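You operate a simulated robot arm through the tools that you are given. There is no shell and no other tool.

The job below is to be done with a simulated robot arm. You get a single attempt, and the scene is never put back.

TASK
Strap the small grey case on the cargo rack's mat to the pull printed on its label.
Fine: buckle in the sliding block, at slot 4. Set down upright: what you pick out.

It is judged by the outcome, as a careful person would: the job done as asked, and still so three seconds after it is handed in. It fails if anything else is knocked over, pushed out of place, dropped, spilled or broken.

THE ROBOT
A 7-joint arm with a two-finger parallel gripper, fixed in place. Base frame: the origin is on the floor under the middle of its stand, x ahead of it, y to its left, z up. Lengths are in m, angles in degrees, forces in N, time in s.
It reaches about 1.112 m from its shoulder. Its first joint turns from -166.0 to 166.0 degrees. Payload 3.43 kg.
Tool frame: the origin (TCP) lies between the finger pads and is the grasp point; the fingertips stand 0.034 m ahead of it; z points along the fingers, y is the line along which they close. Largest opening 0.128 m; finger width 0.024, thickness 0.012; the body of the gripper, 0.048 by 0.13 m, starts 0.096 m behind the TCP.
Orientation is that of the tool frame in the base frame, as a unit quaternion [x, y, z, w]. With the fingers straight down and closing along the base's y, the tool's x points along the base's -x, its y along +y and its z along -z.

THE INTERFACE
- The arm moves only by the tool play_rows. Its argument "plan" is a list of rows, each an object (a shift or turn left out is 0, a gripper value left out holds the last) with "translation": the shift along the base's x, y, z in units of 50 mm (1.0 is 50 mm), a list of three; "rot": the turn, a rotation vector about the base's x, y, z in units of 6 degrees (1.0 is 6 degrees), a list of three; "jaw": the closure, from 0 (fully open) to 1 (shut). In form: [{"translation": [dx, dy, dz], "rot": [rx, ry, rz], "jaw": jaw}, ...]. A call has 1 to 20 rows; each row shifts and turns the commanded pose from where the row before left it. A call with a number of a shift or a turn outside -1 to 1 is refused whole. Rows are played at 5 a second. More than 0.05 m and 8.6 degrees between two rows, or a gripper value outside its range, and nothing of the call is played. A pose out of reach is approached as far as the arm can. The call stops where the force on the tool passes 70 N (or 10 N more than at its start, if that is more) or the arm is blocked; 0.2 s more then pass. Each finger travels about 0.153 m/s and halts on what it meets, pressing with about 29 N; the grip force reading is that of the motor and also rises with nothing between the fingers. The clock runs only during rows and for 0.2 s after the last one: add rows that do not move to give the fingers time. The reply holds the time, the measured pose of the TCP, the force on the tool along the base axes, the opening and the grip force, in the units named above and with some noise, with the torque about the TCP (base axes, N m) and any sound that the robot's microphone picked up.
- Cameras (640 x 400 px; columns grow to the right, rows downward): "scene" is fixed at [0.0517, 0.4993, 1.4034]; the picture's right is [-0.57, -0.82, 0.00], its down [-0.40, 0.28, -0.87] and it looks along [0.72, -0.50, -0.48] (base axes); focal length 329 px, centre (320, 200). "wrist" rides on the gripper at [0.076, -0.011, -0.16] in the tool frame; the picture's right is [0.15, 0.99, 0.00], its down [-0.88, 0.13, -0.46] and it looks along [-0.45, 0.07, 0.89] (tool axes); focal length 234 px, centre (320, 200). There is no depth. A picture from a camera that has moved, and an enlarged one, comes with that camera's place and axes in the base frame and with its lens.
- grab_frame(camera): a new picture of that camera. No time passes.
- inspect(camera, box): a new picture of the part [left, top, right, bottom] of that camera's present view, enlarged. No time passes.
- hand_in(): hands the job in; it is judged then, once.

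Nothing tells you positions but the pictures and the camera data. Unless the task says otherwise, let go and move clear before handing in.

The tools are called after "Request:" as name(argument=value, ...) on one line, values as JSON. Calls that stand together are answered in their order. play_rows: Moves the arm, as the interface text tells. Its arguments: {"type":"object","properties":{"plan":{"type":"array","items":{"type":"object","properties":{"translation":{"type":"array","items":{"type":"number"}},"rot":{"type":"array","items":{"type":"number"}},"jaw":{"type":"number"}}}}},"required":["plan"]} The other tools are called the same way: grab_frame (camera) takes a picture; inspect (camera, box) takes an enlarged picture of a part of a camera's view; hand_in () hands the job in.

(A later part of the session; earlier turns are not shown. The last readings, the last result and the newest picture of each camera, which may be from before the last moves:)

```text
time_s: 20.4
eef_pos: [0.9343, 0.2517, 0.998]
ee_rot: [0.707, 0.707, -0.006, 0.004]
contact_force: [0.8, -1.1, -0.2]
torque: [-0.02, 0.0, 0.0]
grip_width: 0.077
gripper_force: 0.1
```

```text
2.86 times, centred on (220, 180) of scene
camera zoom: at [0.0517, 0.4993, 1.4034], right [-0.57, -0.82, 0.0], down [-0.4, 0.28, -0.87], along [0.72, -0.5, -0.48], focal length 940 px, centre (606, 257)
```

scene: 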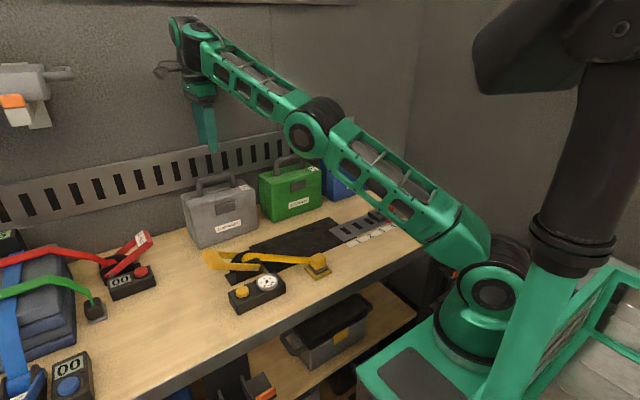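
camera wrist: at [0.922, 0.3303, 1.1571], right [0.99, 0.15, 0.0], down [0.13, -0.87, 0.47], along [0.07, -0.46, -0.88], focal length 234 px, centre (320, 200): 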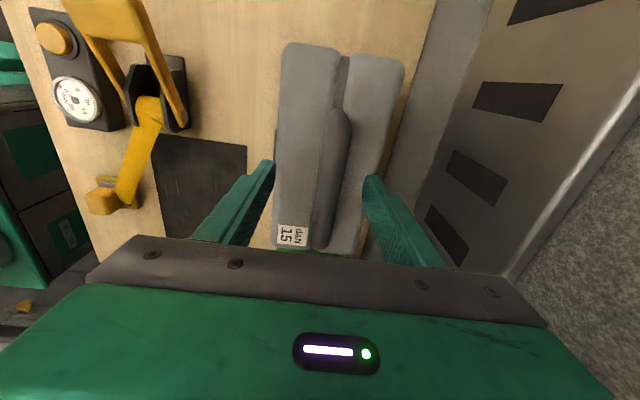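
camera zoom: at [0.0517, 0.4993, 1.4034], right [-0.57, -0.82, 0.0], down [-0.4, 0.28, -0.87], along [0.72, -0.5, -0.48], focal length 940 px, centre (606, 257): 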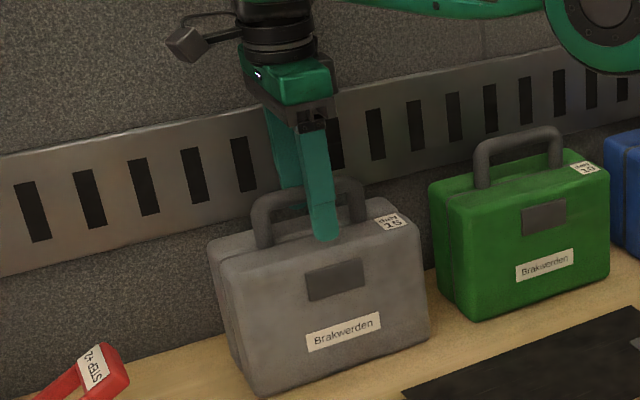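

The fingers straddle the bar, and it sits about 3 mm to +x of centre. I'll correct that and close.

Request:
play_rows(plan=[{"translation": [0.07, 0, 0.04]}, {"translation": [0, 0, 0]}, {"translation": [0, 0, 0], "jaw": 0.6}, {"translation": [0, 0, 0], "jaw": 0.75}, {"translation": [0, 0, 0], "jaw": 1}, {"translation": [0, 0, 0], "jaw": 1}, {"translation": [0, 0, 0], "jaw": 1}])

Request:
grab_frame(camera="wrist")

Request:
inspect(camera="scene", box=[150, 110, 290, 250])

```text
time_s: 22.0
eef_pos: [0.9393, 0.2532, 1.0003]
ee_rot: [0.707, 0.707, -0.005, 0.004]
contact_force: [1.2, 0.1, 0.4]
torque: [-0.01, 0.0, -0.02]
grip_width: 0.0177
gripper_force: 28.5
```

```text
taken
camera wrist: at [0.9261, 0.3303, 1.1594], right [0.99, 0.15, 0.0], down [0.13, -0.87, 0.47], along [0.07, -0.46, -0.88], focal length 234 px, centre (320, 200)
```

wrist: 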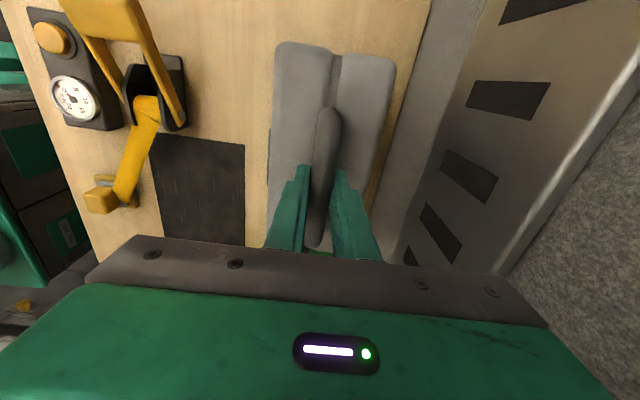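

```text
2.86 times, centred on (220, 180) of scene
camera zoom: at [0.0517, 0.4993, 1.4034], right [-0.57, -0.82, 0.0], down [-0.4, 0.28, -0.87], along [0.72, -0.5, -0.48], focal length 940 px, centre (606, 257)
```

zoom: 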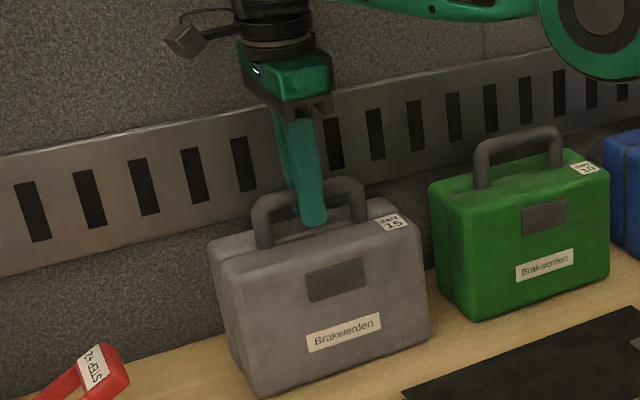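

Gripped at 17.7 mm. I'll lift a little first to check weight and balance.

Request:
play_rows(plan=[{"translation": [0, 0, 0.2]}, {"translation": [0, 0, 0.3]}, {"translation": [0, 0, 0.3]}, {"translation": [0, 0, 0]}])

Request:
inspect(camera="scene", box=[150, 90, 310, 270])

Request:
grab_frame(camera="wrist")

```text
time_s: 23.0
eef_pos: [0.9384, 0.2508, 1.0406]
ee_rot: [0.707, 0.707, -0.006, 0.005]
contact_force: [-0.9, -0.7, -5.0]
torque: [0.04, 0.01, -0.03]
grip_width: 0.0175
gripper_force: 28.8
```

```text
2.22 times, centred on (230, 180) of scene
camera zoom: at [0.0517, 0.4993, 1.4034], right [-0.57, -0.82, 0.0], down [-0.4, 0.28, -0.87], along [0.72, -0.5, -0.48], focal length 731 px, centre (520, 244)
```

zoom: 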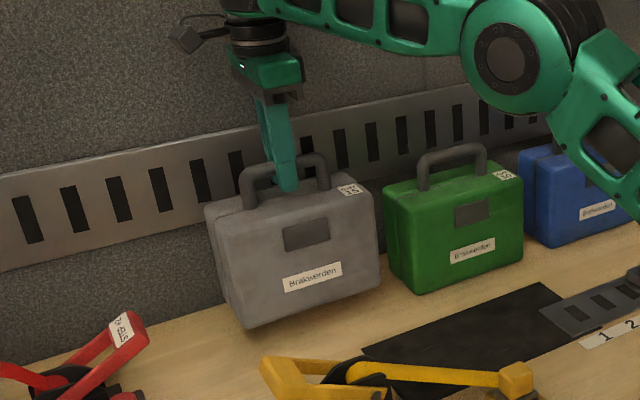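

```text
taken
camera wrist: at [0.927, 0.3296, 1.2], right [0.99, 0.15, 0.0], down [0.13, -0.87, 0.47], along [0.07, -0.46, -0.88], focal length 234 px, centre (320, 200)
```

wrist: 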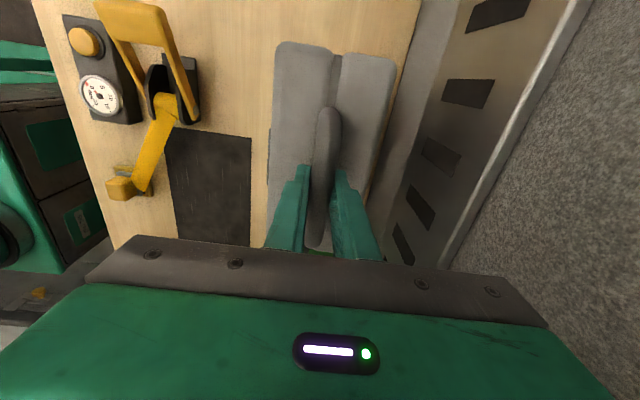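

It's light, about 0.5 kg, and hangs upright. I'll lift it well clear, bring it back in x first, then over the mat in y.

Request:
play_rows(plan=[{"translation": [0, 0, 0.6]}, {"translation": [0, 0, 0.8]}, {"translation": [0, 0, 0.8]}, {"translation": [-0.4, 0, 0.2]}, {"translation": [-0.6, 0, 0]}, {"translation": [-0.6, 0, 0]}, {"translation": [-0.6, 0, 0]}, {"translation": [-0.6, -0.2, 0]}, {"translation": [-0.6, -0.4, 0]}, {"translation": [-0.5, -0.5, 0]}, {"translation": [-0.27, -0.6, 0]}, {"translation": [0, -0.6, 0]}, {"translation": [0, -0.6, 0]}, {"translation": [0, -0.5, 0]}, {"translation": [0, 0, 0]}, {"translation": [0, 0, 0]}])

Request:
grab_frame(camera="wrist")

Request:
grab_frame(camera="scene")

```text
time_s: 26.4
eef_pos: [0.7284, 0.081, 1.148]
ee_rot: [0.708, 0.707, -0.006, 0.004]
contact_force: [-0.1, 0.9, -5.8]
torque: [0.0, 0.0, -0.01]
grip_width: 0.0176
gripper_force: 29.0
out of reach, approached as far as the arm can: row 3
```

```text
taken
camera wrist: at [0.7165, 0.1585, 1.307], right [0.99, 0.15, 0.0], down [0.13, -0.87, 0.47], along [0.07, -0.46, -0.88], focal length 234 px, centre (320, 200)
```

wrist: 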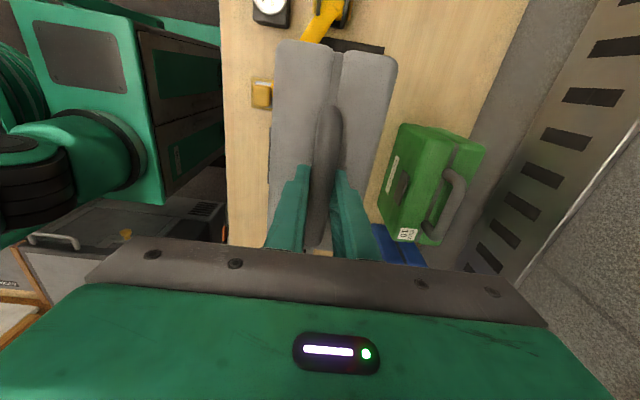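

```text
taken
```

scene: 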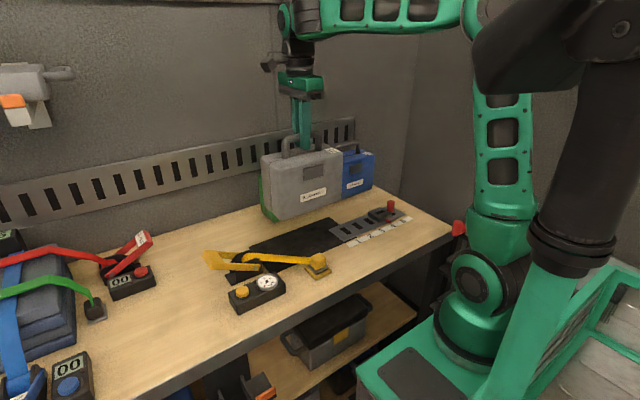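

The case is centred over the planned spot at (0.73, 0.08). I'll lower to just above the mat and check the clearance to the strap.

Request:
play_rows(plan=[{"translation": [0, 0, -0.6]}, {"translation": [0, 0, -0.6]}, {"translation": [0, 0, -0.6]}, {"translation": [0, 0, -0.5]}, {"translation": [0, 0, -0.2]}, {"translation": [0, 0, 0]}])

Request:
inspect(camera="scene", box=[200, 130, 420, 320])

Request:
grab_frame(camera="wrist")

```text
time_s: 27.8
eef_pos: [0.7266, 0.0781, 1.0215]
ee_rot: [0.707, 0.707, -0.005, 0.004]
contact_force: [0.0, 0.1, -5.0]
torque: [0.01, 0.03, -0.03]
grip_width: 0.0172
gripper_force: 28.5
```

```text
2.11 times, centred on (310, 225) of scene
camera zoom: at [0.0517, 0.4993, 1.4034], right [-0.57, -0.82, 0.0], down [-0.4, 0.28, -0.87], along [0.72, -0.5, -0.48], focal length 692 px, centre (341, 147)
```

zoom: 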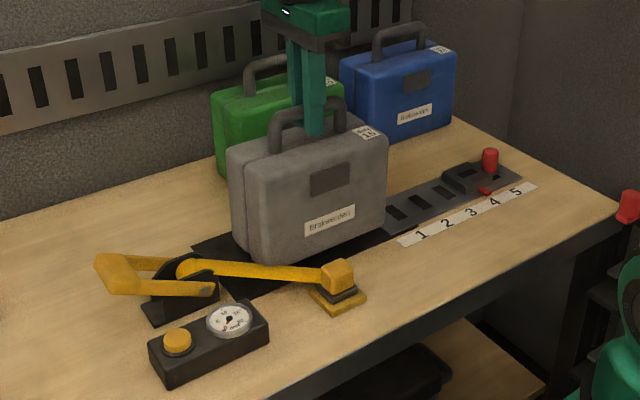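

```text
taken
camera wrist: at [0.7151, 0.1568, 1.181], right [0.99, 0.15, 0.0], down [0.13, -0.87, 0.47], along [0.07, -0.46, -0.88], focal length 234 px, centre (320, 200)
```

wrist: 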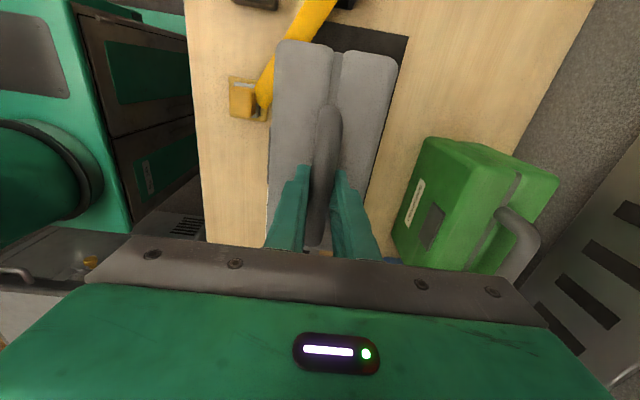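

Clear of the strap, with a bit more margin wanted from the rail end. I'll shift +5 mm in y and +3 mm in x, then lower gently until contact.

Request:
play_rows(plan=[{"translation": [0.06, 0.1, 0]}, {"translation": [0, 0, -0.1]}, {"translation": [0, 0, -0.1]}, {"translation": [0, 0, -0.1]}, {"translation": [0, 0, 0]}])

Request:
inspect(camera="scene", box=[230, 180, 380, 300])

```text
time_s: 29.0
eef_pos: [0.7304, 0.084, 1.0072]
ee_rot: [0.707, 0.707, -0.005, 0.004]
contact_force: [0.6, 0.5, -5.3]
torque: [0.02, -0.02, 0.0]
grip_width: 0.0175
gripper_force: 29.0
```

```text
3.33 times, centred on (305, 240) of scene
camera zoom: at [0.0517, 0.4993, 1.4034], right [-0.57, -0.82, 0.0], down [-0.4, 0.28, -0.87], along [0.72, -0.5, -0.48], focal length 1096 px, centre (370, 67)
```

zoom: 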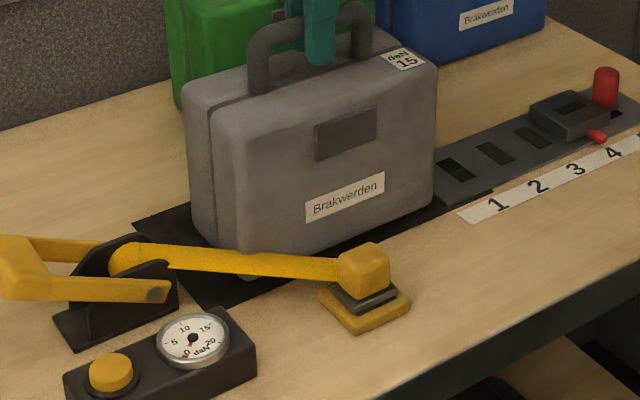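

Still carrying the full weight, so not touching yet. I'll continue down in small steps.

Request:
play_rows(plan=[{"translation": [0, 0, -0.04]}, {"translation": [0, 0, -0.04]}, {"translation": [0, 0, 0]}])

```text
time_s: 29.8
eef_pos: [0.7298, 0.0828, 1.003]
ee_rot: [0.707, 0.707, -0.005, 0.004]
contact_force: [0.1, -0.6, -5.7]
torque: [0.0, -0.01, 0.01]
grip_width: 0.0177
gripper_force: 28.9
```

Request:
play_rows(plan=[{"translation": [0, 0, -0.03]}, {"translation": [0, 0, -0.03]}, {"translation": [0, 0, 0]}])

```text
time_s: 30.6
eef_pos: [0.7295, 0.0841, 1.0012]
ee_rot: [0.707, 0.707, -0.005, 0.005]
contact_force: [3.2, 2.4, 7.3]
torque: [-0.75, -0.05, 0.21]
grip_width: 0.0173
gripper_force: 29.4
```

The case is now resting on the mat (force reversed to +7 N). I'll open the fingers and retreat straight up.

Request:
play_rows(plan=[{"translation": [0, 0, 0.02]}, {"translation": [0, 0, 0], "jaw": 0.75}, {"translation": [0, 0, 0], "jaw": 0.5}, {"translation": [0, 0, 0], "jaw": 0.4}, {"translation": [0, 0, 0], "jaw": 0.4}, {"translation": [0, 0, 0.4], "jaw": 0.4}, {"translation": [0, 0, 0.6], "jaw": 0.4}, {"translation": [0, 0, 0.8], "jaw": 0.4}, {"translation": [0, 0, 0.8], "jaw": 0.4}, {"translation": [0, 0, 0]}])

Request:
grab_frame(camera="wrist")

Request:
inspect(camera="scene", box=[190, 130, 420, 320])

```text
time_s: 32.8
eef_pos: [0.7293, 0.0822, 1.135]
ee_rot: [0.707, 0.707, -0.006, 0.005]
contact_force: [0.6, -0.4, 0.6]
torque: [-0.02, 0.0, 0.0]
grip_width: 0.0767
gripper_force: 0.0
```

```text
taken
camera wrist: at [0.7174, 0.162, 1.2937], right [0.99, 0.15, 0.0], down [0.13, -0.87, 0.47], along [0.07, -0.46, -0.88], focal length 234 px, centre (320, 200)
```

wrist: 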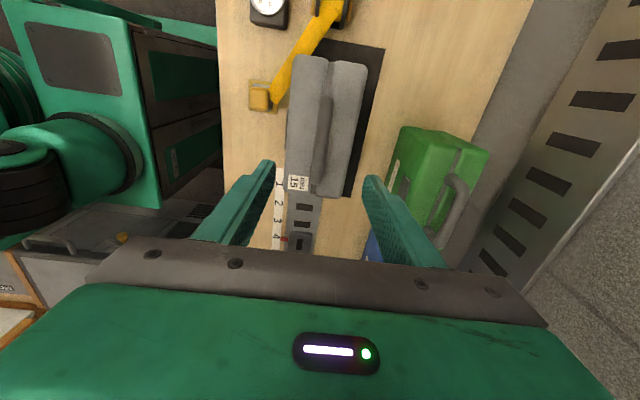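

```text
2.11 times, centred on (305, 225) of scene
camera zoom: at [0.0517, 0.4993, 1.4034], right [-0.57, -0.82, 0.0], down [-0.4, 0.28, -0.87], along [0.72, -0.5, -0.48], focal length 692 px, centre (352, 147)
```

zoom: 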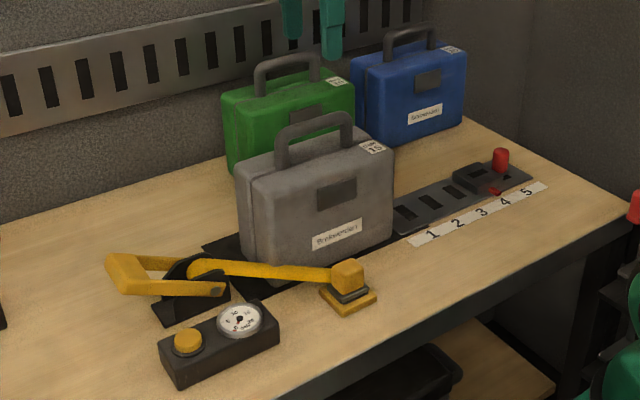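

The case stands upright on the mat. Next is the buckle, so I'll measure it and the parking base closely.

Request:
inspect(camera="wrist", box=[230, 0, 370, 130])

Request:
inspect(camera="scene", box=[290, 240, 350, 290])

Request:
inspect(camera="wrist", box=[250, 160, 350, 260])

```text
3.08 times, centred on (300, 65) of wrist
camera zoom: at [0.7174, 0.162, 1.2937], right [0.99, 0.15, 0.0], down [0.13, -0.87, 0.47], along [0.07, -0.46, -0.88], focal length 720 px, centre (382, 615)
```

zoom: 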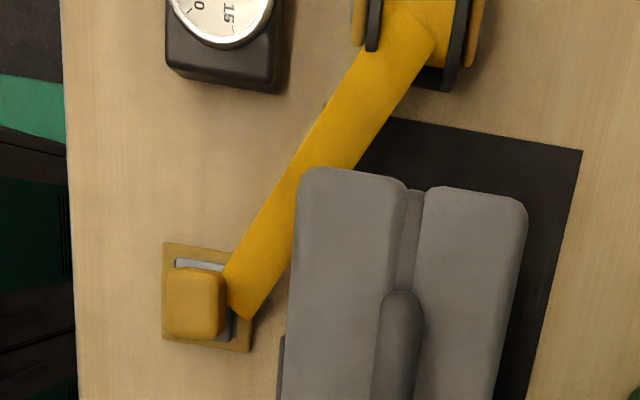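

```text
8.00 times, centred on (320, 265) of scene
camera zoom: at [0.0517, 0.4993, 1.4034], right [-0.57, -0.82, 0.0], down [-0.4, 0.28, -0.87], along [0.72, -0.5, -0.48], focal length 2631 px, centre (320, -320)
```

zoom: 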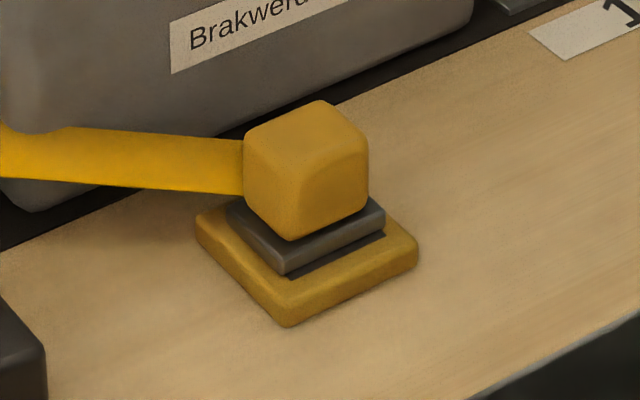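

```text
4.00 times, centred on (300, 210) of wrist
camera zoom: at [0.7174, 0.162, 1.2937], right [0.99, 0.15, 0.0], down [0.13, -0.87, 0.47], along [0.07, -0.46, -0.88], focal length 937 px, centre (400, 160)
```

zoom: 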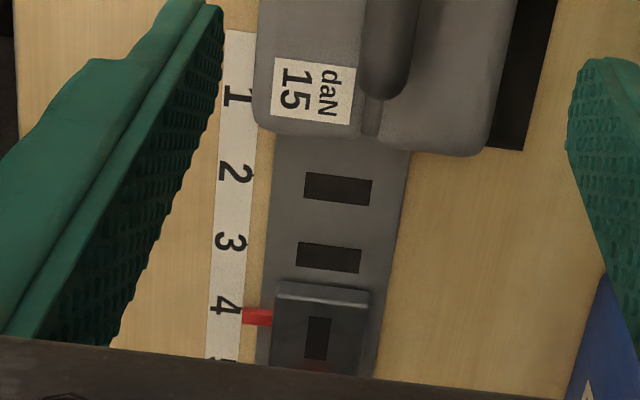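

The buckle cube is centred at about (0.617, 0.113), z 0.827–0.856, and the strap leaves its +x side. So I'll grip its ±y faces, returning the gripper to the original yaw while moving over it.

Request:
play_rows(plan=[{"translation": [-0.15, 0.041, -0.1], "rot": [0, 0, 1]}, {"translation": [-0.15, 0.041, -0.1], "rot": [0, 0, 1]}, {"translation": [-0.15, 0.041, -0.1], "rot": [0, 0, 1]}, {"translation": [-0.15, 0.041, -0.1], "rot": [0, 0, 1]}, {"translation": [-0.15, 0.041, -0.1], "rot": [0, 0, 1]}, {"translation": [-0.15, 0.041, -0.1], "rot": [0, 0, 1]}, {"translation": [-0.15, 0.041, -0.1], "rot": [0, 0, 1]}, {"translation": [-0.15, 0.041, -0.1], "rot": [0, 0, 1]}, {"translation": [-0.15, 0.041, -0.1], "rot": [0, 0, 1]}, {"translation": [-0.15, 0.041, -0.1], "rot": [0, 0, 1]}, {"translation": [-0.15, 0.041, -0.1], "rot": [0, 0, 1]}, {"translation": [-0.15, 0.041, -0.1], "rot": [0, 0, 1]}, {"translation": [-0.15, 0.041, -0.1], "rot": [0, 0, 1]}, {"translation": [-0.15, 0.041, -0.1], "rot": [0, 0, 1]}, {"translation": [-0.15, 0.041, -0.1], "rot": [0, 0, 1]}, {"translation": [0, 0, 0]}, {"translation": [0, 0, 0]}])

Request:
grab_frame(camera="wrist")

Request:
inspect(camera="wrist", box=[230, 110, 410, 250])

Request:
grab_frame(camera="scene")

```text
time_s: 36.4
eef_pos: [0.6165, 0.1162, 1.0561]
ee_rot: [0.0, 1.0, 0.0, 0.006]
contact_force: [-0.2, 1.2, -0.2]
torque: [0.01, -0.01, 0.03]
grip_width: 0.0769
gripper_force: 0.1
```

```text
taken
camera wrist: at [0.5372, 0.1049, 1.2153], right [-0.15, 0.99, 0.0], down [0.88, 0.13, 0.47], along [0.46, 0.07, -0.88], focal length 234 px, centre (320, 200)
```

wrist: 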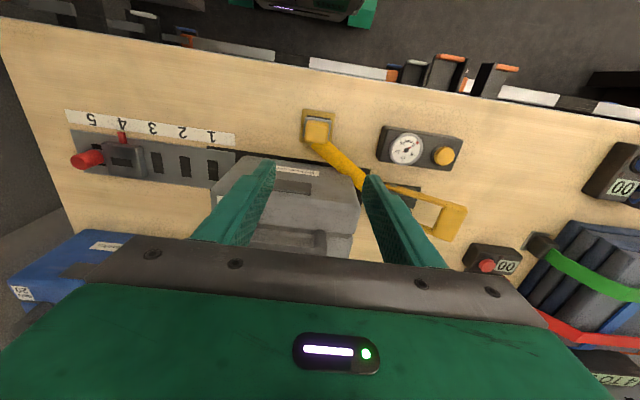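

```text
2.86 times, centred on (320, 180) of wrist
camera zoom: at [0.5372, 0.1049, 1.2153], right [-0.15, 0.99, 0.0], down [0.88, 0.13, 0.47], along [0.46, 0.07, -0.88], focal length 669 px, centre (320, 257)
```

zoom: 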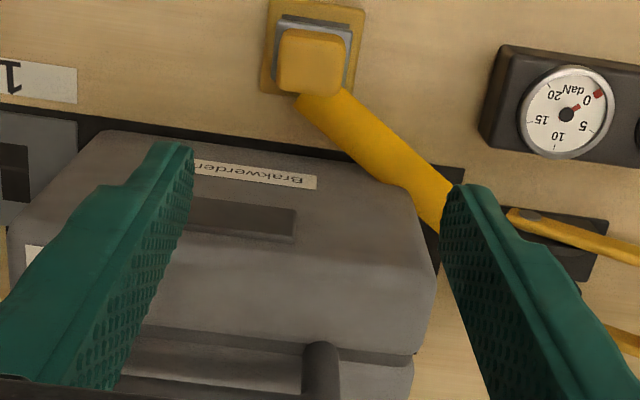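

```text
taken
```

scene: 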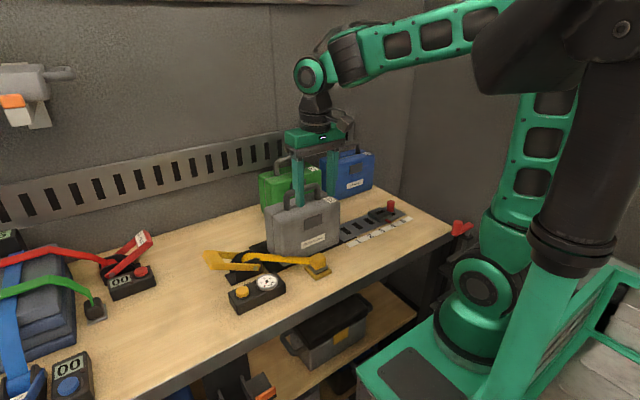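

The cube is centred near (0.614, 0.112). I'll descend to just above it, slightly biased to −x away from the strap, and check before gripping.

Request:
play_rows(plan=[{"translation": [-0.08, -0.09, -0.6]}, {"translation": [0, 0, -0.7]}, {"translation": [0, 0, -0.7]}, {"translation": [0, 0, -0.7]}, {"translation": [0, 0, -0.5]}, {"translation": [0, 0, 0]}, {"translation": [0, 0, 0]}])

Request:
grab_frame(camera="wrist")

Request:
inspect(camera="scene", box=[250, 180, 370, 300])

```text
time_s: 38.0
eef_pos: [0.6114, 0.1104, 0.8959]
ee_rot: [0.0, 1.0, 0.0, 0.005]
contact_force: [0.4, -0.4, -0.3]
torque: [-0.06, 0.03, 0.01]
grip_width: 0.0768
gripper_force: 0.0
```

```text
taken
camera wrist: at [0.5331, 0.0991, 1.0567], right [-0.15, 0.99, 0.0], down [0.88, 0.13, 0.47], along [0.46, 0.07, -0.88], focal length 234 px, centre (320, 200)
```

wrist: 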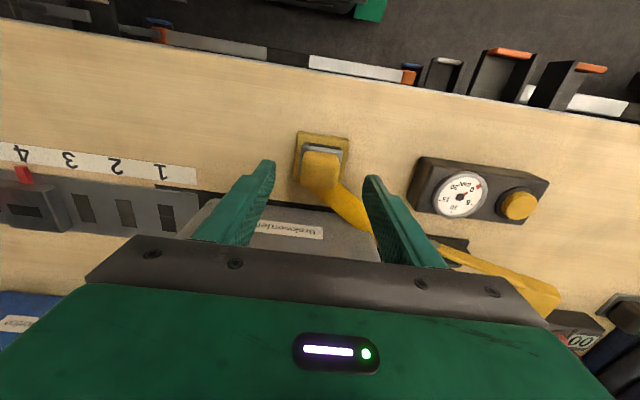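

```text
3.33 times, centred on (310, 240) of scene
camera zoom: at [0.0517, 0.4993, 1.4034], right [-0.57, -0.82, 0.0], down [-0.4, 0.28, -0.87], along [0.72, -0.5, -0.48], focal length 1096 px, centre (353, 67)
```

zoom: 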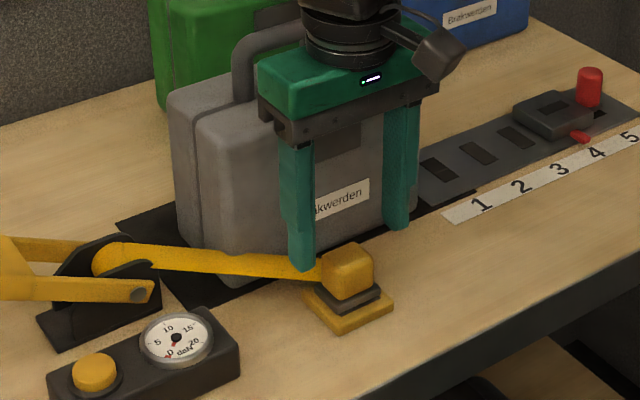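

The fingers straddle the cube with the strap clear. I'll descend the last 30 mm and close.

Request:
play_rows(plan=[{"translation": [0.02, 0.02, -0.3]}, {"translation": [0, 0, -0.3]}, {"translation": [0, 0, 0]}, {"translation": [0, 0, 0], "jaw": 0.6}, {"translation": [0, 0, 0], "jaw": 0.7}, {"translation": [0, 0, 0], "jaw": 1}, {"translation": [0, 0, 0], "jaw": 1}, {"translation": [0, 0, 0], "jaw": 1}])

Request:
grab_frame(camera="wrist")

Request:
inspect(camera="scene", box=[250, 180, 370, 300])

```text
time_s: 39.8
eef_pos: [0.6135, 0.1105, 0.8666]
ee_rot: [0.0, 1.0, 0.0, 0.007]
contact_force: [-0.4, 0.4, -0.4]
torque: [0.04, -0.03, -0.02]
grip_width: 0.035
gripper_force: 28.7
heard: snap
```

```text
taken
camera wrist: at [0.5345, 0.0999, 1.026], right [-0.15, 0.99, 0.0], down [0.88, 0.13, 0.47], along [0.46, 0.07, -0.88], focal length 234 px, centre (320, 200)
```

wrist: 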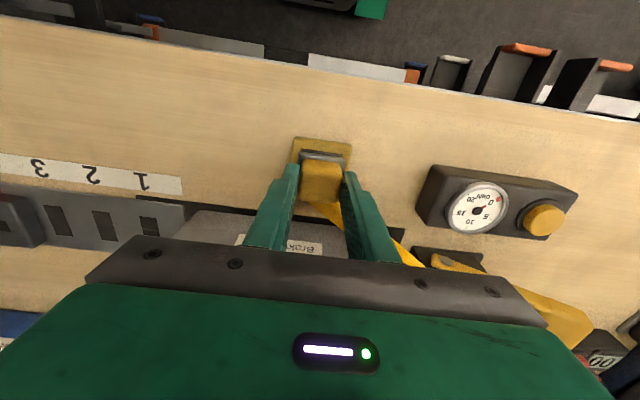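

```text
3.33 times, centred on (310, 240) of scene
camera zoom: at [0.0517, 0.4993, 1.4034], right [-0.57, -0.82, 0.0], down [-0.4, 0.28, -0.87], along [0.72, -0.5, -0.48], focal length 1096 px, centre (353, 67)
```

zoom: 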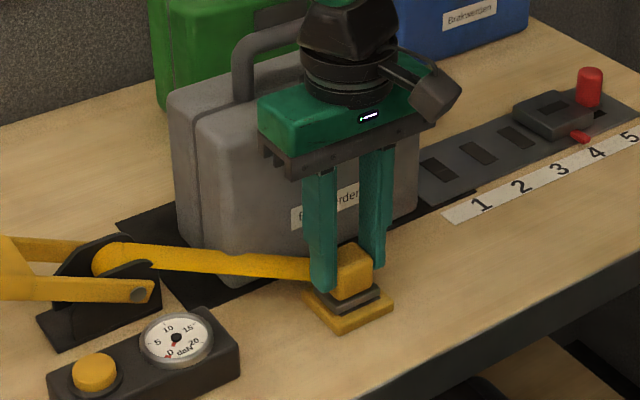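

Gripped at 35 mm and I heard a snap, probably the buckle freeing from its parking socket. I'll lift gently and look at the tongue.

Request:
play_rows(plan=[{"translation": [0, 0, 0.15]}, {"translation": [0, 0, 0.2]}, {"translation": [0, 0, 0.3]}, {"translation": [0, 0, 0.4]}, {"translation": [0, 0, 0]}])

Request:
grab_frame(camera="wrist")

Request:
inspect(camera="scene", box=[250, 170, 370, 290])

Request:
inspect(camera="scene", box=[285, 225, 355, 285])

```text
time_s: 41.0
eef_pos: [0.6117, 0.1114, 0.9193]
ee_rot: [0.0, 1.0, 0.001, 0.006]
contact_force: [0.1, 0.4, 0.1]
torque: [0.0, 0.01, 0.01]
grip_width: 0.0349
gripper_force: 29.2
```

```text
taken
camera wrist: at [0.534, 0.1016, 1.0787], right [-0.15, 0.99, 0.0], down [0.88, 0.13, 0.47], along [0.46, 0.07, -0.88], focal length 234 px, centre (320, 200)
```

wrist: 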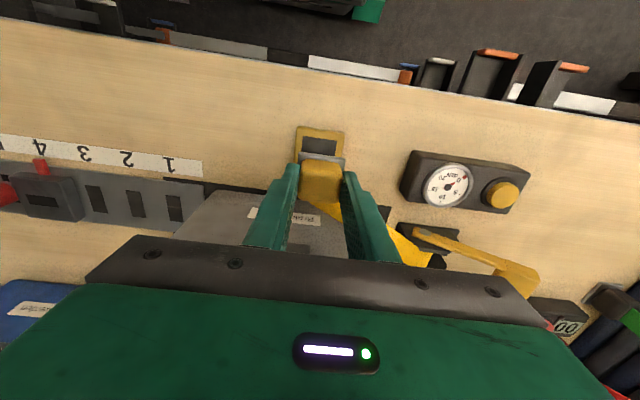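

```text
3.33 times, centred on (310, 230) of scene
camera zoom: at [0.0517, 0.4993, 1.4034], right [-0.57, -0.82, 0.0], down [-0.4, 0.28, -0.87], along [0.72, -0.5, -0.48], focal length 1096 px, centre (353, 100)
```

zoom: 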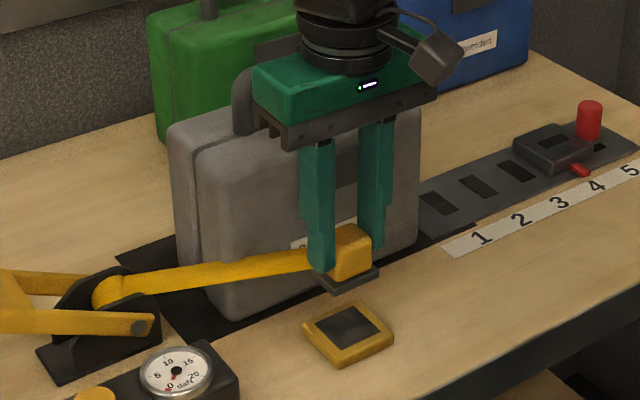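

```text
6.67 times, centred on (320, 255) of scene
camera zoom: at [0.0517, 0.4993, 1.4034], right [-0.57, -0.82, 0.0], down [-0.4, 0.28, -0.87], along [0.72, -0.5, -0.48], focal length 2192 px, centre (320, -167)
```

zoom: 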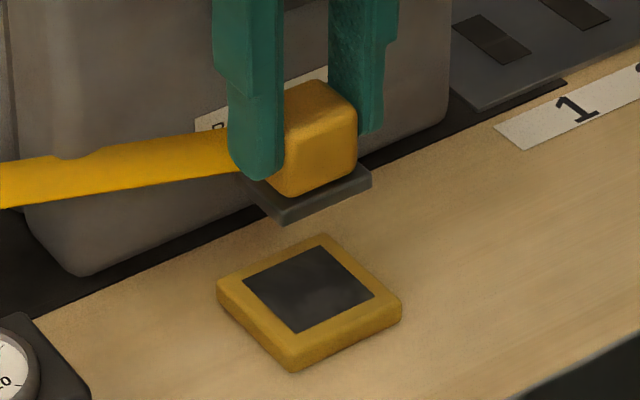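

The buckle came out of its tray freely with no load. I'll raise it toward scene-camera height so I can see what's under its plate before deciding the insertion orientation.

Request:
play_rows(plan=[{"translation": [0, 0, 0.8]}, {"translation": [0, 0, 0.8]}, {"translation": [0, 0, 0.8]}, {"translation": [0, 0, 0.8]}, {"translation": [0, 0, 0.8]}, {"translation": [0, 0, 0.8]}, {"translation": [0, 0, 0.8]}, {"translation": [0, 0, 0.8]}, {"translation": [0, 0, 0.8]}, {"translation": [0, 0, 0]}, {"translation": [0, 0, 0]}])

Request:
grab_frame(camera="scene")

Request:
grab_frame(camera="wrist")

```text
time_s: 43.4
eef_pos: [0.6143, 0.1109, 1.2781]
ee_rot: [0.0, 1.0, 0.0, 0.007]
contact_force: [-0.4, -0.3, -0.5]
torque: [0.02, -0.01, 0.0]
grip_width: 0.0351
gripper_force: 28.9
```

```text
taken
```

scene: 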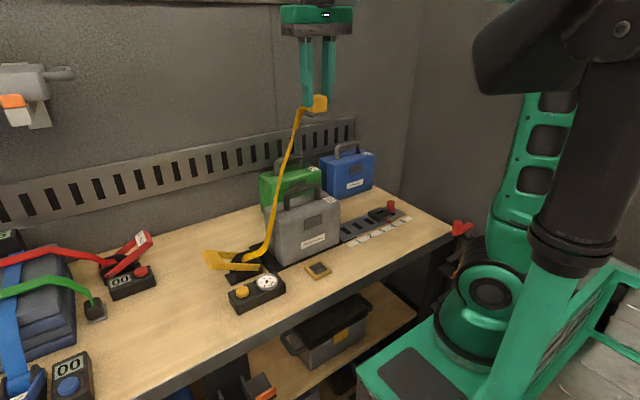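

```text
taken
camera wrist: at [0.5358, 0.1003, 1.4384], right [-0.15, 0.99, 0.0], down [0.88, 0.13, 0.47], along [0.46, 0.07, -0.88], focal length 234 px, centre (320, 200)
```

wrist: 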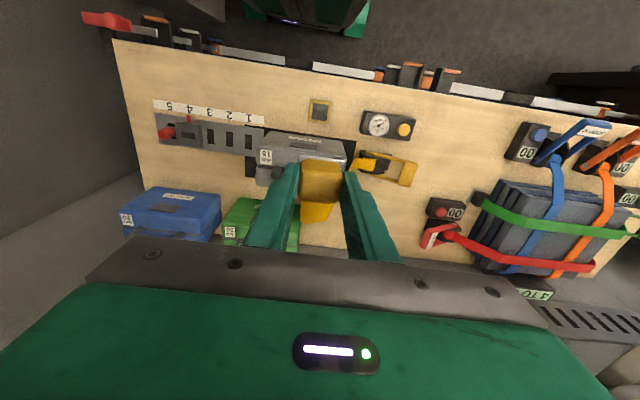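

Request:
inspect(camera="scene", box=[285, 80, 345, 125])

Request:
inspect(camera="wrist", box=[230, 130, 410, 270])

Request:
inspect(camera="scene", box=[210, 180, 410, 310])

```text
8.89 times, centred on (315, 102) of scene
camera zoom: at [0.0517, 0.4993, 1.4034], right [-0.57, -0.82, 0.0], down [-0.4, 0.28, -0.87], along [0.72, -0.5, -0.48], focal length 2923 px, centre (364, 1067)
```

zoom: 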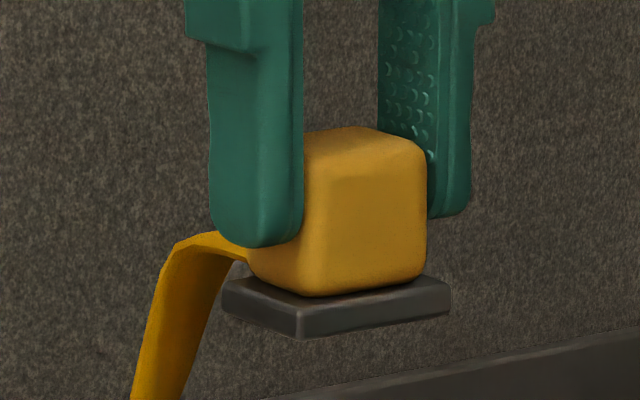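

```text
2.86 times, centred on (320, 200) of wrist
camera zoom: at [0.5358, 0.1003, 1.4384], right [-0.15, 0.99, 0.0], down [0.88, 0.13, 0.47], along [0.46, 0.07, -0.88], focal length 669 px, centre (320, 200)
```

zoom: 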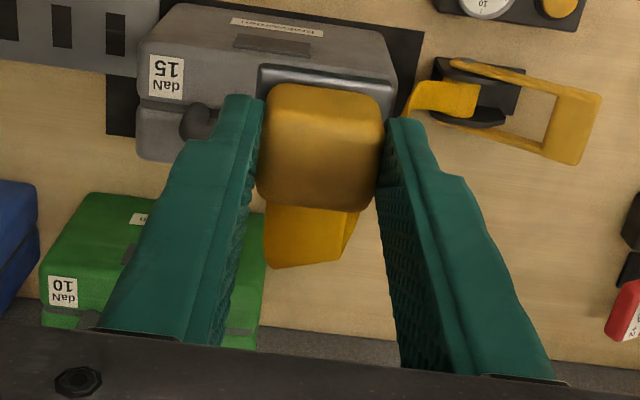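

```text
3.08 times, centred on (310, 245) of scene
camera zoom: at [0.0517, 0.4993, 1.4034], right [-0.57, -0.82, 0.0], down [-0.4, 0.28, -0.87], along [0.72, -0.5, -0.48], focal length 1012 px, centre (351, 62)
```

zoom: 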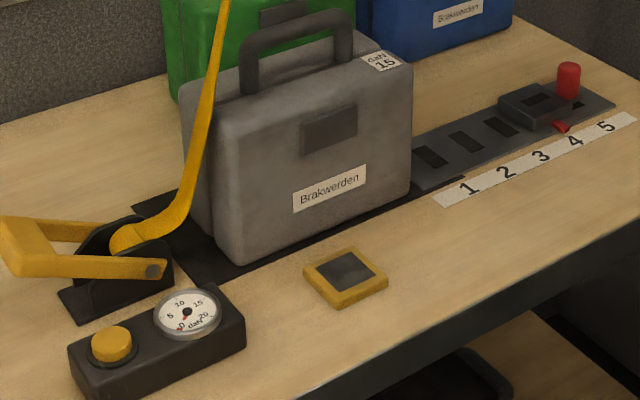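

The buckle is a cube on a flat plate (about 33 × 42 × 6 mm) with the strap leaving its +x side, and there is no tongue below. Turning it +90° will point the strap back at the ratchet. I'll carry it over the case to above the block while turning.

Request:
play_rows(plan=[{"translation": [0.14, -0.44, -0.1], "rot": [0, 0, 1]}, {"translation": [0.14, -0.44, -0.1], "rot": [0, 0, 1]}, {"translation": [0.14, -0.44, -0.1], "rot": [0, 0, 1]}, {"translation": [0.14, -0.44, -0.1], "rot": [0, 0, 1]}, {"translation": [0.14, -0.44, -0.1], "rot": [0, 0, 1]}, {"translation": [0.14, -0.44, -0.1], "rot": [0, 0, 1]}, {"translation": [0.14, -0.44, -0.1], "rot": [0, 0, 1]}, {"translation": [0.14, -0.44, -0.1], "rot": [0, 0, 1]}, {"translation": [0.14, -0.44, -0.1], "rot": [0, 0, 1]}, {"translation": [0.14, -0.44, -0.1], "rot": [0, 0, 1]}, {"translation": [0.14, -0.44, -0.1], "rot": [0, 0, 1]}, {"translation": [0.14, -0.44, -0.1], "rot": [0, 0, 1]}, {"translation": [0.14, -0.44, -0.1], "rot": [0, 0, 1]}, {"translation": [0.14, -0.44, -0.1], "rot": [0, 0, 1]}, {"translation": [0.14, -0.44, -0.1], "rot": [0, 0, 1]}, {"translation": [0, 0, 0]}, {"translation": [0, 0, 0]}])

Request:
grab_frame(camera="wrist")

Request:
grab_frame(camera="scene")

```text
time_s: 47.0
eef_pos: [0.7004, -0.1802, 1.2129]
ee_rot: [-0.66, 0.751, 0.006, 0.003]
contact_force: [1.2, -0.8, -1.2]
torque: [0.07, 0.0, 0.01]
grip_width: 0.035
gripper_force: 28.6
out of reach, approached as far as the arm can: row 11, 12, 13, 14, 15
```

```text
taken
camera wrist: at [0.7017, -0.2587, 1.3737], right [-1.0, -0.02, 0.0], down [-0.01, 0.88, 0.47], along [-0.01, 0.47, -0.88], focal length 234 px, centre (320, 200)
```

wrist: 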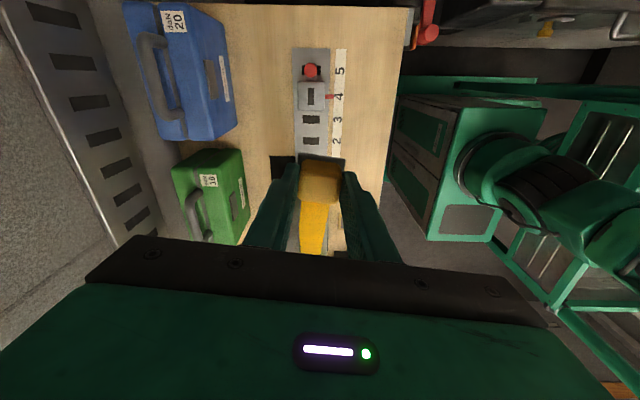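

```text
taken
```

scene: 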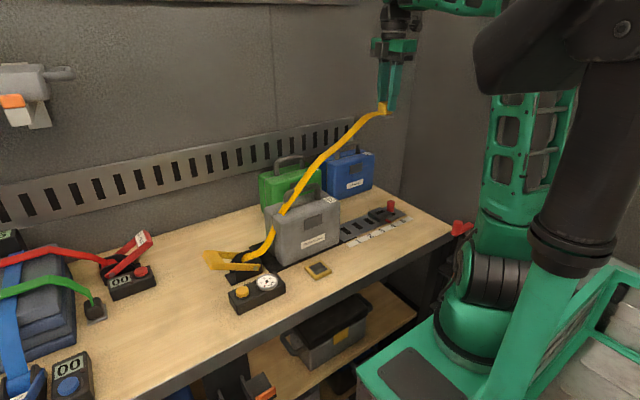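

The wrist hit a joint limit at a yaw of about 83°, so it stopped short. I'll look at how the strap lies now and at the block close up before deciding.

Request:
inspect(camera="scene", box=[200, 90, 420, 300])

Request:
inspect(camera="wrist", box=[260, 40, 380, 260])

Request:
inspect(camera="wrist", box=[285, 55, 355, 125])

Request:
play_rows(plan=[{"translation": [0, 0, 0]}])

```text
1.90 times, centred on (310, 195) of scene
camera zoom: at [0.0517, 0.4993, 1.4034], right [-0.57, -0.82, 0.0], down [-0.4, 0.28, -0.87], along [0.72, -0.5, -0.48], focal length 626 px, centre (339, 210)
```

zoom: 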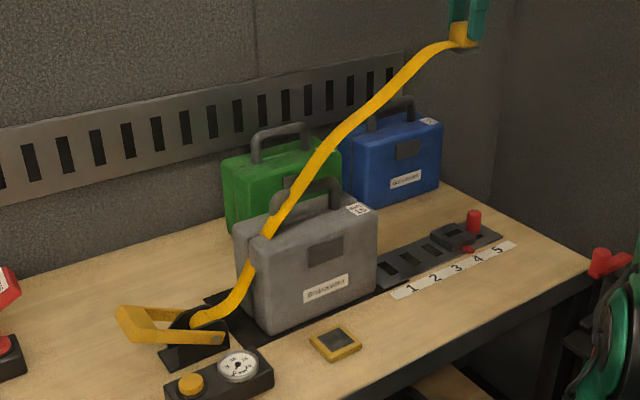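

```text
1.82 times, centred on (320, 150) of wrist
camera zoom: at [0.7017, -0.2587, 1.3737], right [-1.0, -0.02, 0.0], down [-0.01, 0.88, 0.47], along [-0.01, 0.47, -0.88], focal length 426 px, centre (320, 291)
```

zoom: 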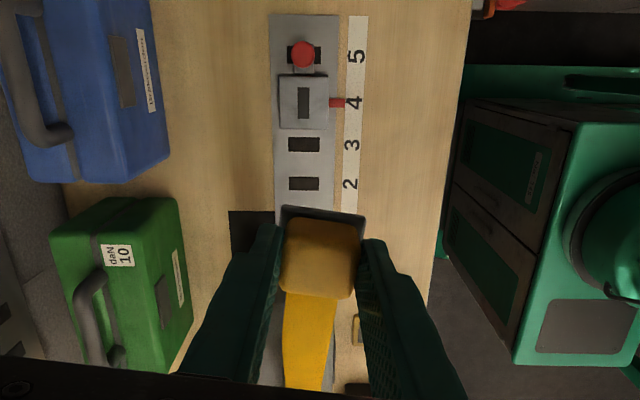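

```text
5.71 times, centred on (320, 90) of wrist
camera zoom: at [0.7017, -0.2587, 1.3737], right [-1.0, -0.02, 0.0], down [-0.01, 0.88, 0.47], along [-0.01, 0.47, -0.88], focal length 1338 px, centre (320, 829)
```

zoom: 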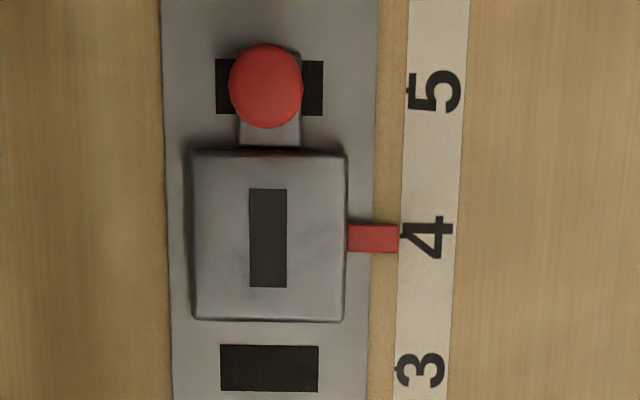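

```text
time_s: 47.4
eef_pos: [0.7, -0.1811, 1.2153]
ee_rot: [-0.66, 0.752, 0.005, 0.004]
contact_force: [-0.2, 0.5, -0.7]
torque: [-0.04, 0.03, 0.01]
grip_width: 0.0352
gripper_force: 29.0
```

Strap and case look fine. To be sure about the plate's underside, I'll back off from the joint limit over free space and tilt the buckle's bottom toward the scene camera.

Request:
play_rows(plan=[{"translation": [-0.2, 0.7, 0.1], "rot": [0, 0, -0.7]}, {"translation": [-0.2, 0.7, 0.1], "rot": [0, 0, -0.7]}, {"translation": [-0.2, 0.7, 0.1], "rot": [0, 0, -0.7]}, {"translation": [-0.2, 0.7, 0.1], "rot": [0, 0, -0.7]}, {"translation": [-0.2, 0.7, 0.1], "rot": [0, 0, -0.7]}, {"rot": [0.7, 0.67, 0]}, {"rot": [0.7, 0.67, 0]}, {"rot": [0.7, 0.67, 0]}, {"rot": [0.7, 0.67, 0]}, {"rot": [0.7, 0.67, 0]}, {"rot": [0.7, 0.67, 0]}, {"rot": [0, 0, 0]}, {"rot": [0, 0, 0]}])

Request:
grab_frame(camera="scene")

```text
time_s: 48.2
eef_pos: [0.6622, -0.0626, 1.2357]
ee_rot: [-0.585, 0.811, 0.0, 0.016]
contact_force: [0.4, -1.0, -0.8]
torque: [0.11, 0.11, 0.02]
grip_width: 0.0352
gripper_force: 28.1
stopped in row 4: the arm was blocked; the commanded pose is now the measured one
```

```text
taken
```

scene: 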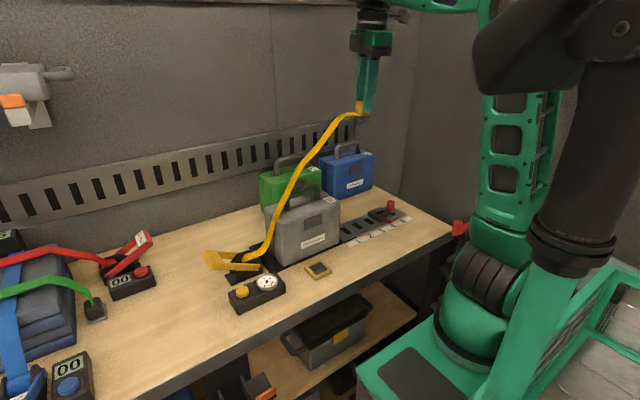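

The arm was flagged as blocked, with no contact force, likely a leftover of the joint limit. I'll continue with smaller steps.

Request:
play_rows(plan=[{"translation": [-0.2, 0.4, 0], "rot": [0, 0, -0.5]}, {"translation": [-0.2, 0.4, 0], "rot": [0, 0, -0.5]}, {"translation": [-0.2, 0.4, 0], "rot": [0, 0, -0.5]}, {"translation": [-0.2, 0.4, 0], "rot": [0, 0, -0.5]}, {"rot": [0, 0, 0]}])

```text
time_s: 48.6
eef_pos: [0.6499, -0.0514, 1.2433]
ee_rot: [-0.578, 0.816, -0.007, 0.025]
contact_force: [0.2, -0.1, -0.5]
torque: [0.07, 0.1, 0.03]
grip_width: 0.0349
gripper_force: 29.1
stopped in row 1: the arm was blocked; the commanded pose is now the measured one
```

Blocked again after a small move. I'll test simple directions separately, starting with a small pure yaw back.

Request:
play_rows(plan=[{"rot": [0, 0, -0.5]}, {"rot": [0, 0, -0.5]}, {"rot": [0, 0, 0]}])

Request:
grab_frame(camera="wrist")

Request:
grab_frame(camera="scene")

```text
time_s: 48.9
eef_pos: [0.6397, -0.048, 1.2513]
ee_rot: [-0.57, 0.821, -0.013, 0.034]
contact_force: [1.0, -1.3, -0.6]
torque: [0.07, 0.09, 0.06]
grip_width: 0.035
gripper_force: 29.1
stopped in row 1: the arm was blocked; the commanded pose is now the measured one
```

```text
taken
camera wrist: at [0.6118, -0.126, 1.4084], right [-0.98, 0.21, -0.06], down [0.15, 0.86, 0.48], along [0.16, 0.46, -0.87], focal length 234 px, centre (320, 200)
```

wrist: 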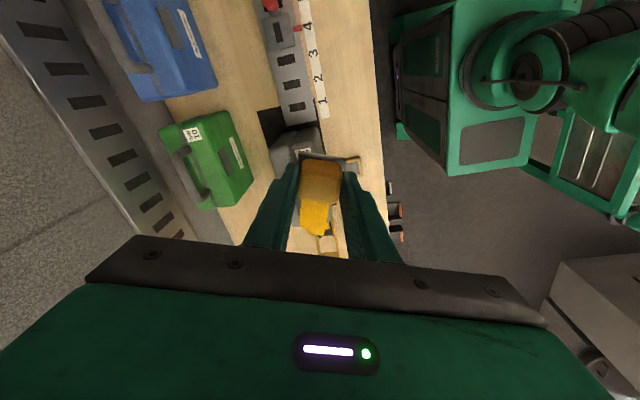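

```text
taken
```

scene: 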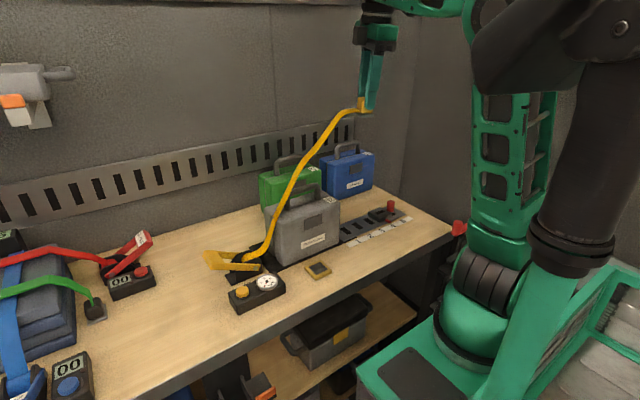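

The arm seems to be drifting while it reconfigures its joints. I'll hold still and see whether it settles.

Request:
play_rows(plan=[{"translation": [0, 0, 0]}])

```text
time_s: 49.3
eef_pos: [0.6399, -0.0501, 1.2507]
ee_rot: [-0.569, 0.821, -0.012, 0.034]
contact_force: [0.5, 0.8, -0.9]
torque: [-0.01, 0.04, -0.01]
grip_width: 0.035
gripper_force: 28.8
```

It's steady when holding. I'll try a small pure translation.

Request:
play_rows(plan=[{"translation": [0, 0.1, 0]}, {"translation": [0, 0.1, 0]}, {"translation": [0, 0, 0]}])

```text
time_s: 50.1
eef_pos: [0.6377, -0.0403, 1.2504]
ee_rot: [-0.569, 0.822, -0.012, 0.033]
contact_force: [0.1, 0.4, -0.3]
torque: [-0.02, -0.02, 0.04]
grip_width: 0.0351
gripper_force: 29.4
```

Translation works. Now a tiny yaw alone.

Request:
play_rows(plan=[{"rot": [0, 0, -0.2]}, {"rot": [0, 0, -0.2]}, {"rot": [0, 0, 0]}])

```text
time_s: 50.9
eef_pos: [0.639, -0.0409, 1.25]
ee_rot: [-0.552, 0.833, -0.012, 0.033]
contact_force: [0.2, -0.7, -0.9]
torque: [-0.01, 0.0, -0.03]
grip_width: 0.035
gripper_force: 29.6
```

Good, it moves normally again. I'll correct the 4° tilt it picked up and turn back further from the limit.

Request:
play_rows(plan=[{"rot": [-0.08, 0.33, -0.3]}, {"rot": [-0.08, 0.33, -0.3]}, {"rot": [0, 0, -0.5]}, {"rot": [0, 0, -0.5]}, {"rot": [0, 0, -0.5]}, {"rot": [0, 0, -0.5]}, {"rot": [0, 0, 0]}])

```text
time_s: 51.4
eef_pos: [0.6243, -0.0371, 1.2594]
ee_rot: [-0.538, 0.842, -0.011, 0.023]
contact_force: [2.2, 0.0, -1.4]
torque: [0.06, 0.21, -0.01]
grip_width: 0.0352
gripper_force: 29.2
stopped in row 2: the arm was blocked; the commanded pose is now the measured one
```

The same thing happens with larger turns, while small steps worked. I'll proceed with small yaw increments.

Request:
play_rows(plan=[{"translation": [0, 0, 0]}, {"rot": [0, 0, -0.2]}, {"rot": [0, 0, -0.2]}, {"rot": [0, 0, -0.2]}, {"rot": [0, 0, -0.2]}, {"rot": [0, 0, -0.2]}, {"rot": [0, 0, -0.2]}, {"rot": [0, 0, 0]}])

Request:
grab_frame(camera="scene")

```text
time_s: 53.2
eef_pos: [0.6242, -0.0393, 1.2597]
ee_rot: [-0.484, 0.874, -0.012, 0.022]
contact_force: [-1.1, -0.8, -0.9]
torque: [-0.03, 0.02, 0.03]
grip_width: 0.0351
gripper_force: 29.2
```

```text
taken
```

scene: 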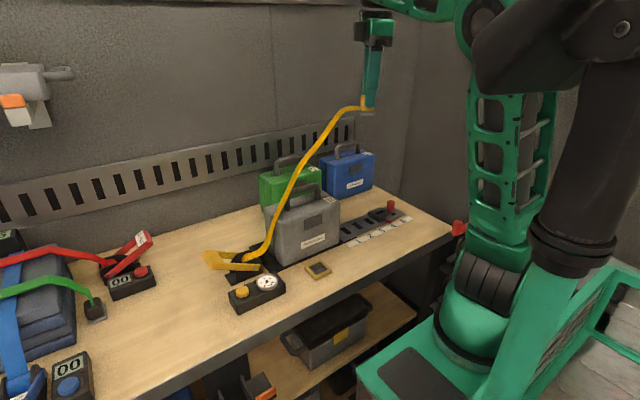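

Small steps work. The positive-yaw side appears to be near a joint limit and the negative side has room, so the same final orientation may be reachable as −270°. I'll turn back gradually first.

Request:
play_rows(plan=[{"rot": [0, 0.03, -0.3]}, {"rot": [0, 0.03, -0.3]}, {"rot": [0, 0.03, -0.3]}, {"rot": [0, 0.03, -0.3]}, {"rot": [0, 0.03, -0.3]}, {"rot": [0, 0.03, -0.3]}, {"rot": [0, 0.03, -0.3]}, {"rot": [0, 0.03, -0.3]}, {"rot": [0, 0.03, -0.3]}, {"rot": [0, 0.03, -0.3]}, {"rot": [0, 0.03, -0.3]}, {"rot": [0, 0.03, -0.3]}, {"rot": [0, 0.03, -0.3]}, {"rot": [0, 0.03, -0.3]}, {"rot": [0, 0.03, -0.3]}, {"rot": [0, 0.03, -0.3]}, {"rot": [0, 0, -0.3]}, {"rot": [0, 0, -0.3]}, {"rot": [0, 0, 0]}])

Request:
grab_frame(camera="scene")

```text
time_s: 57.2
eef_pos: [0.6242, -0.0397, 1.2605]
ee_rot: [-0.22, 0.975, -0.003, -0.004]
contact_force: [0.7, -0.2, -0.2]
torque: [-0.01, 0.04, 0.0]
grip_width: 0.0352
gripper_force: 29.4
```

```text
taken
```

scene: 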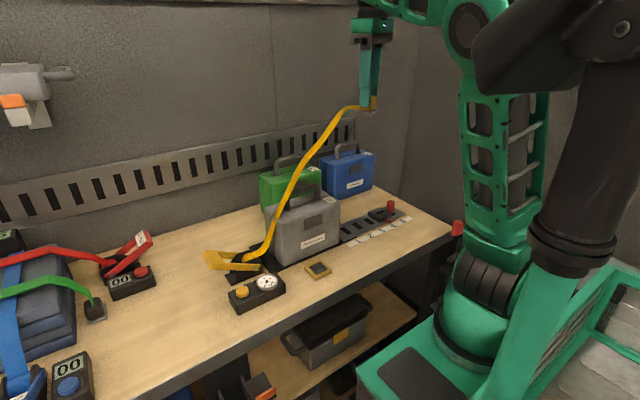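

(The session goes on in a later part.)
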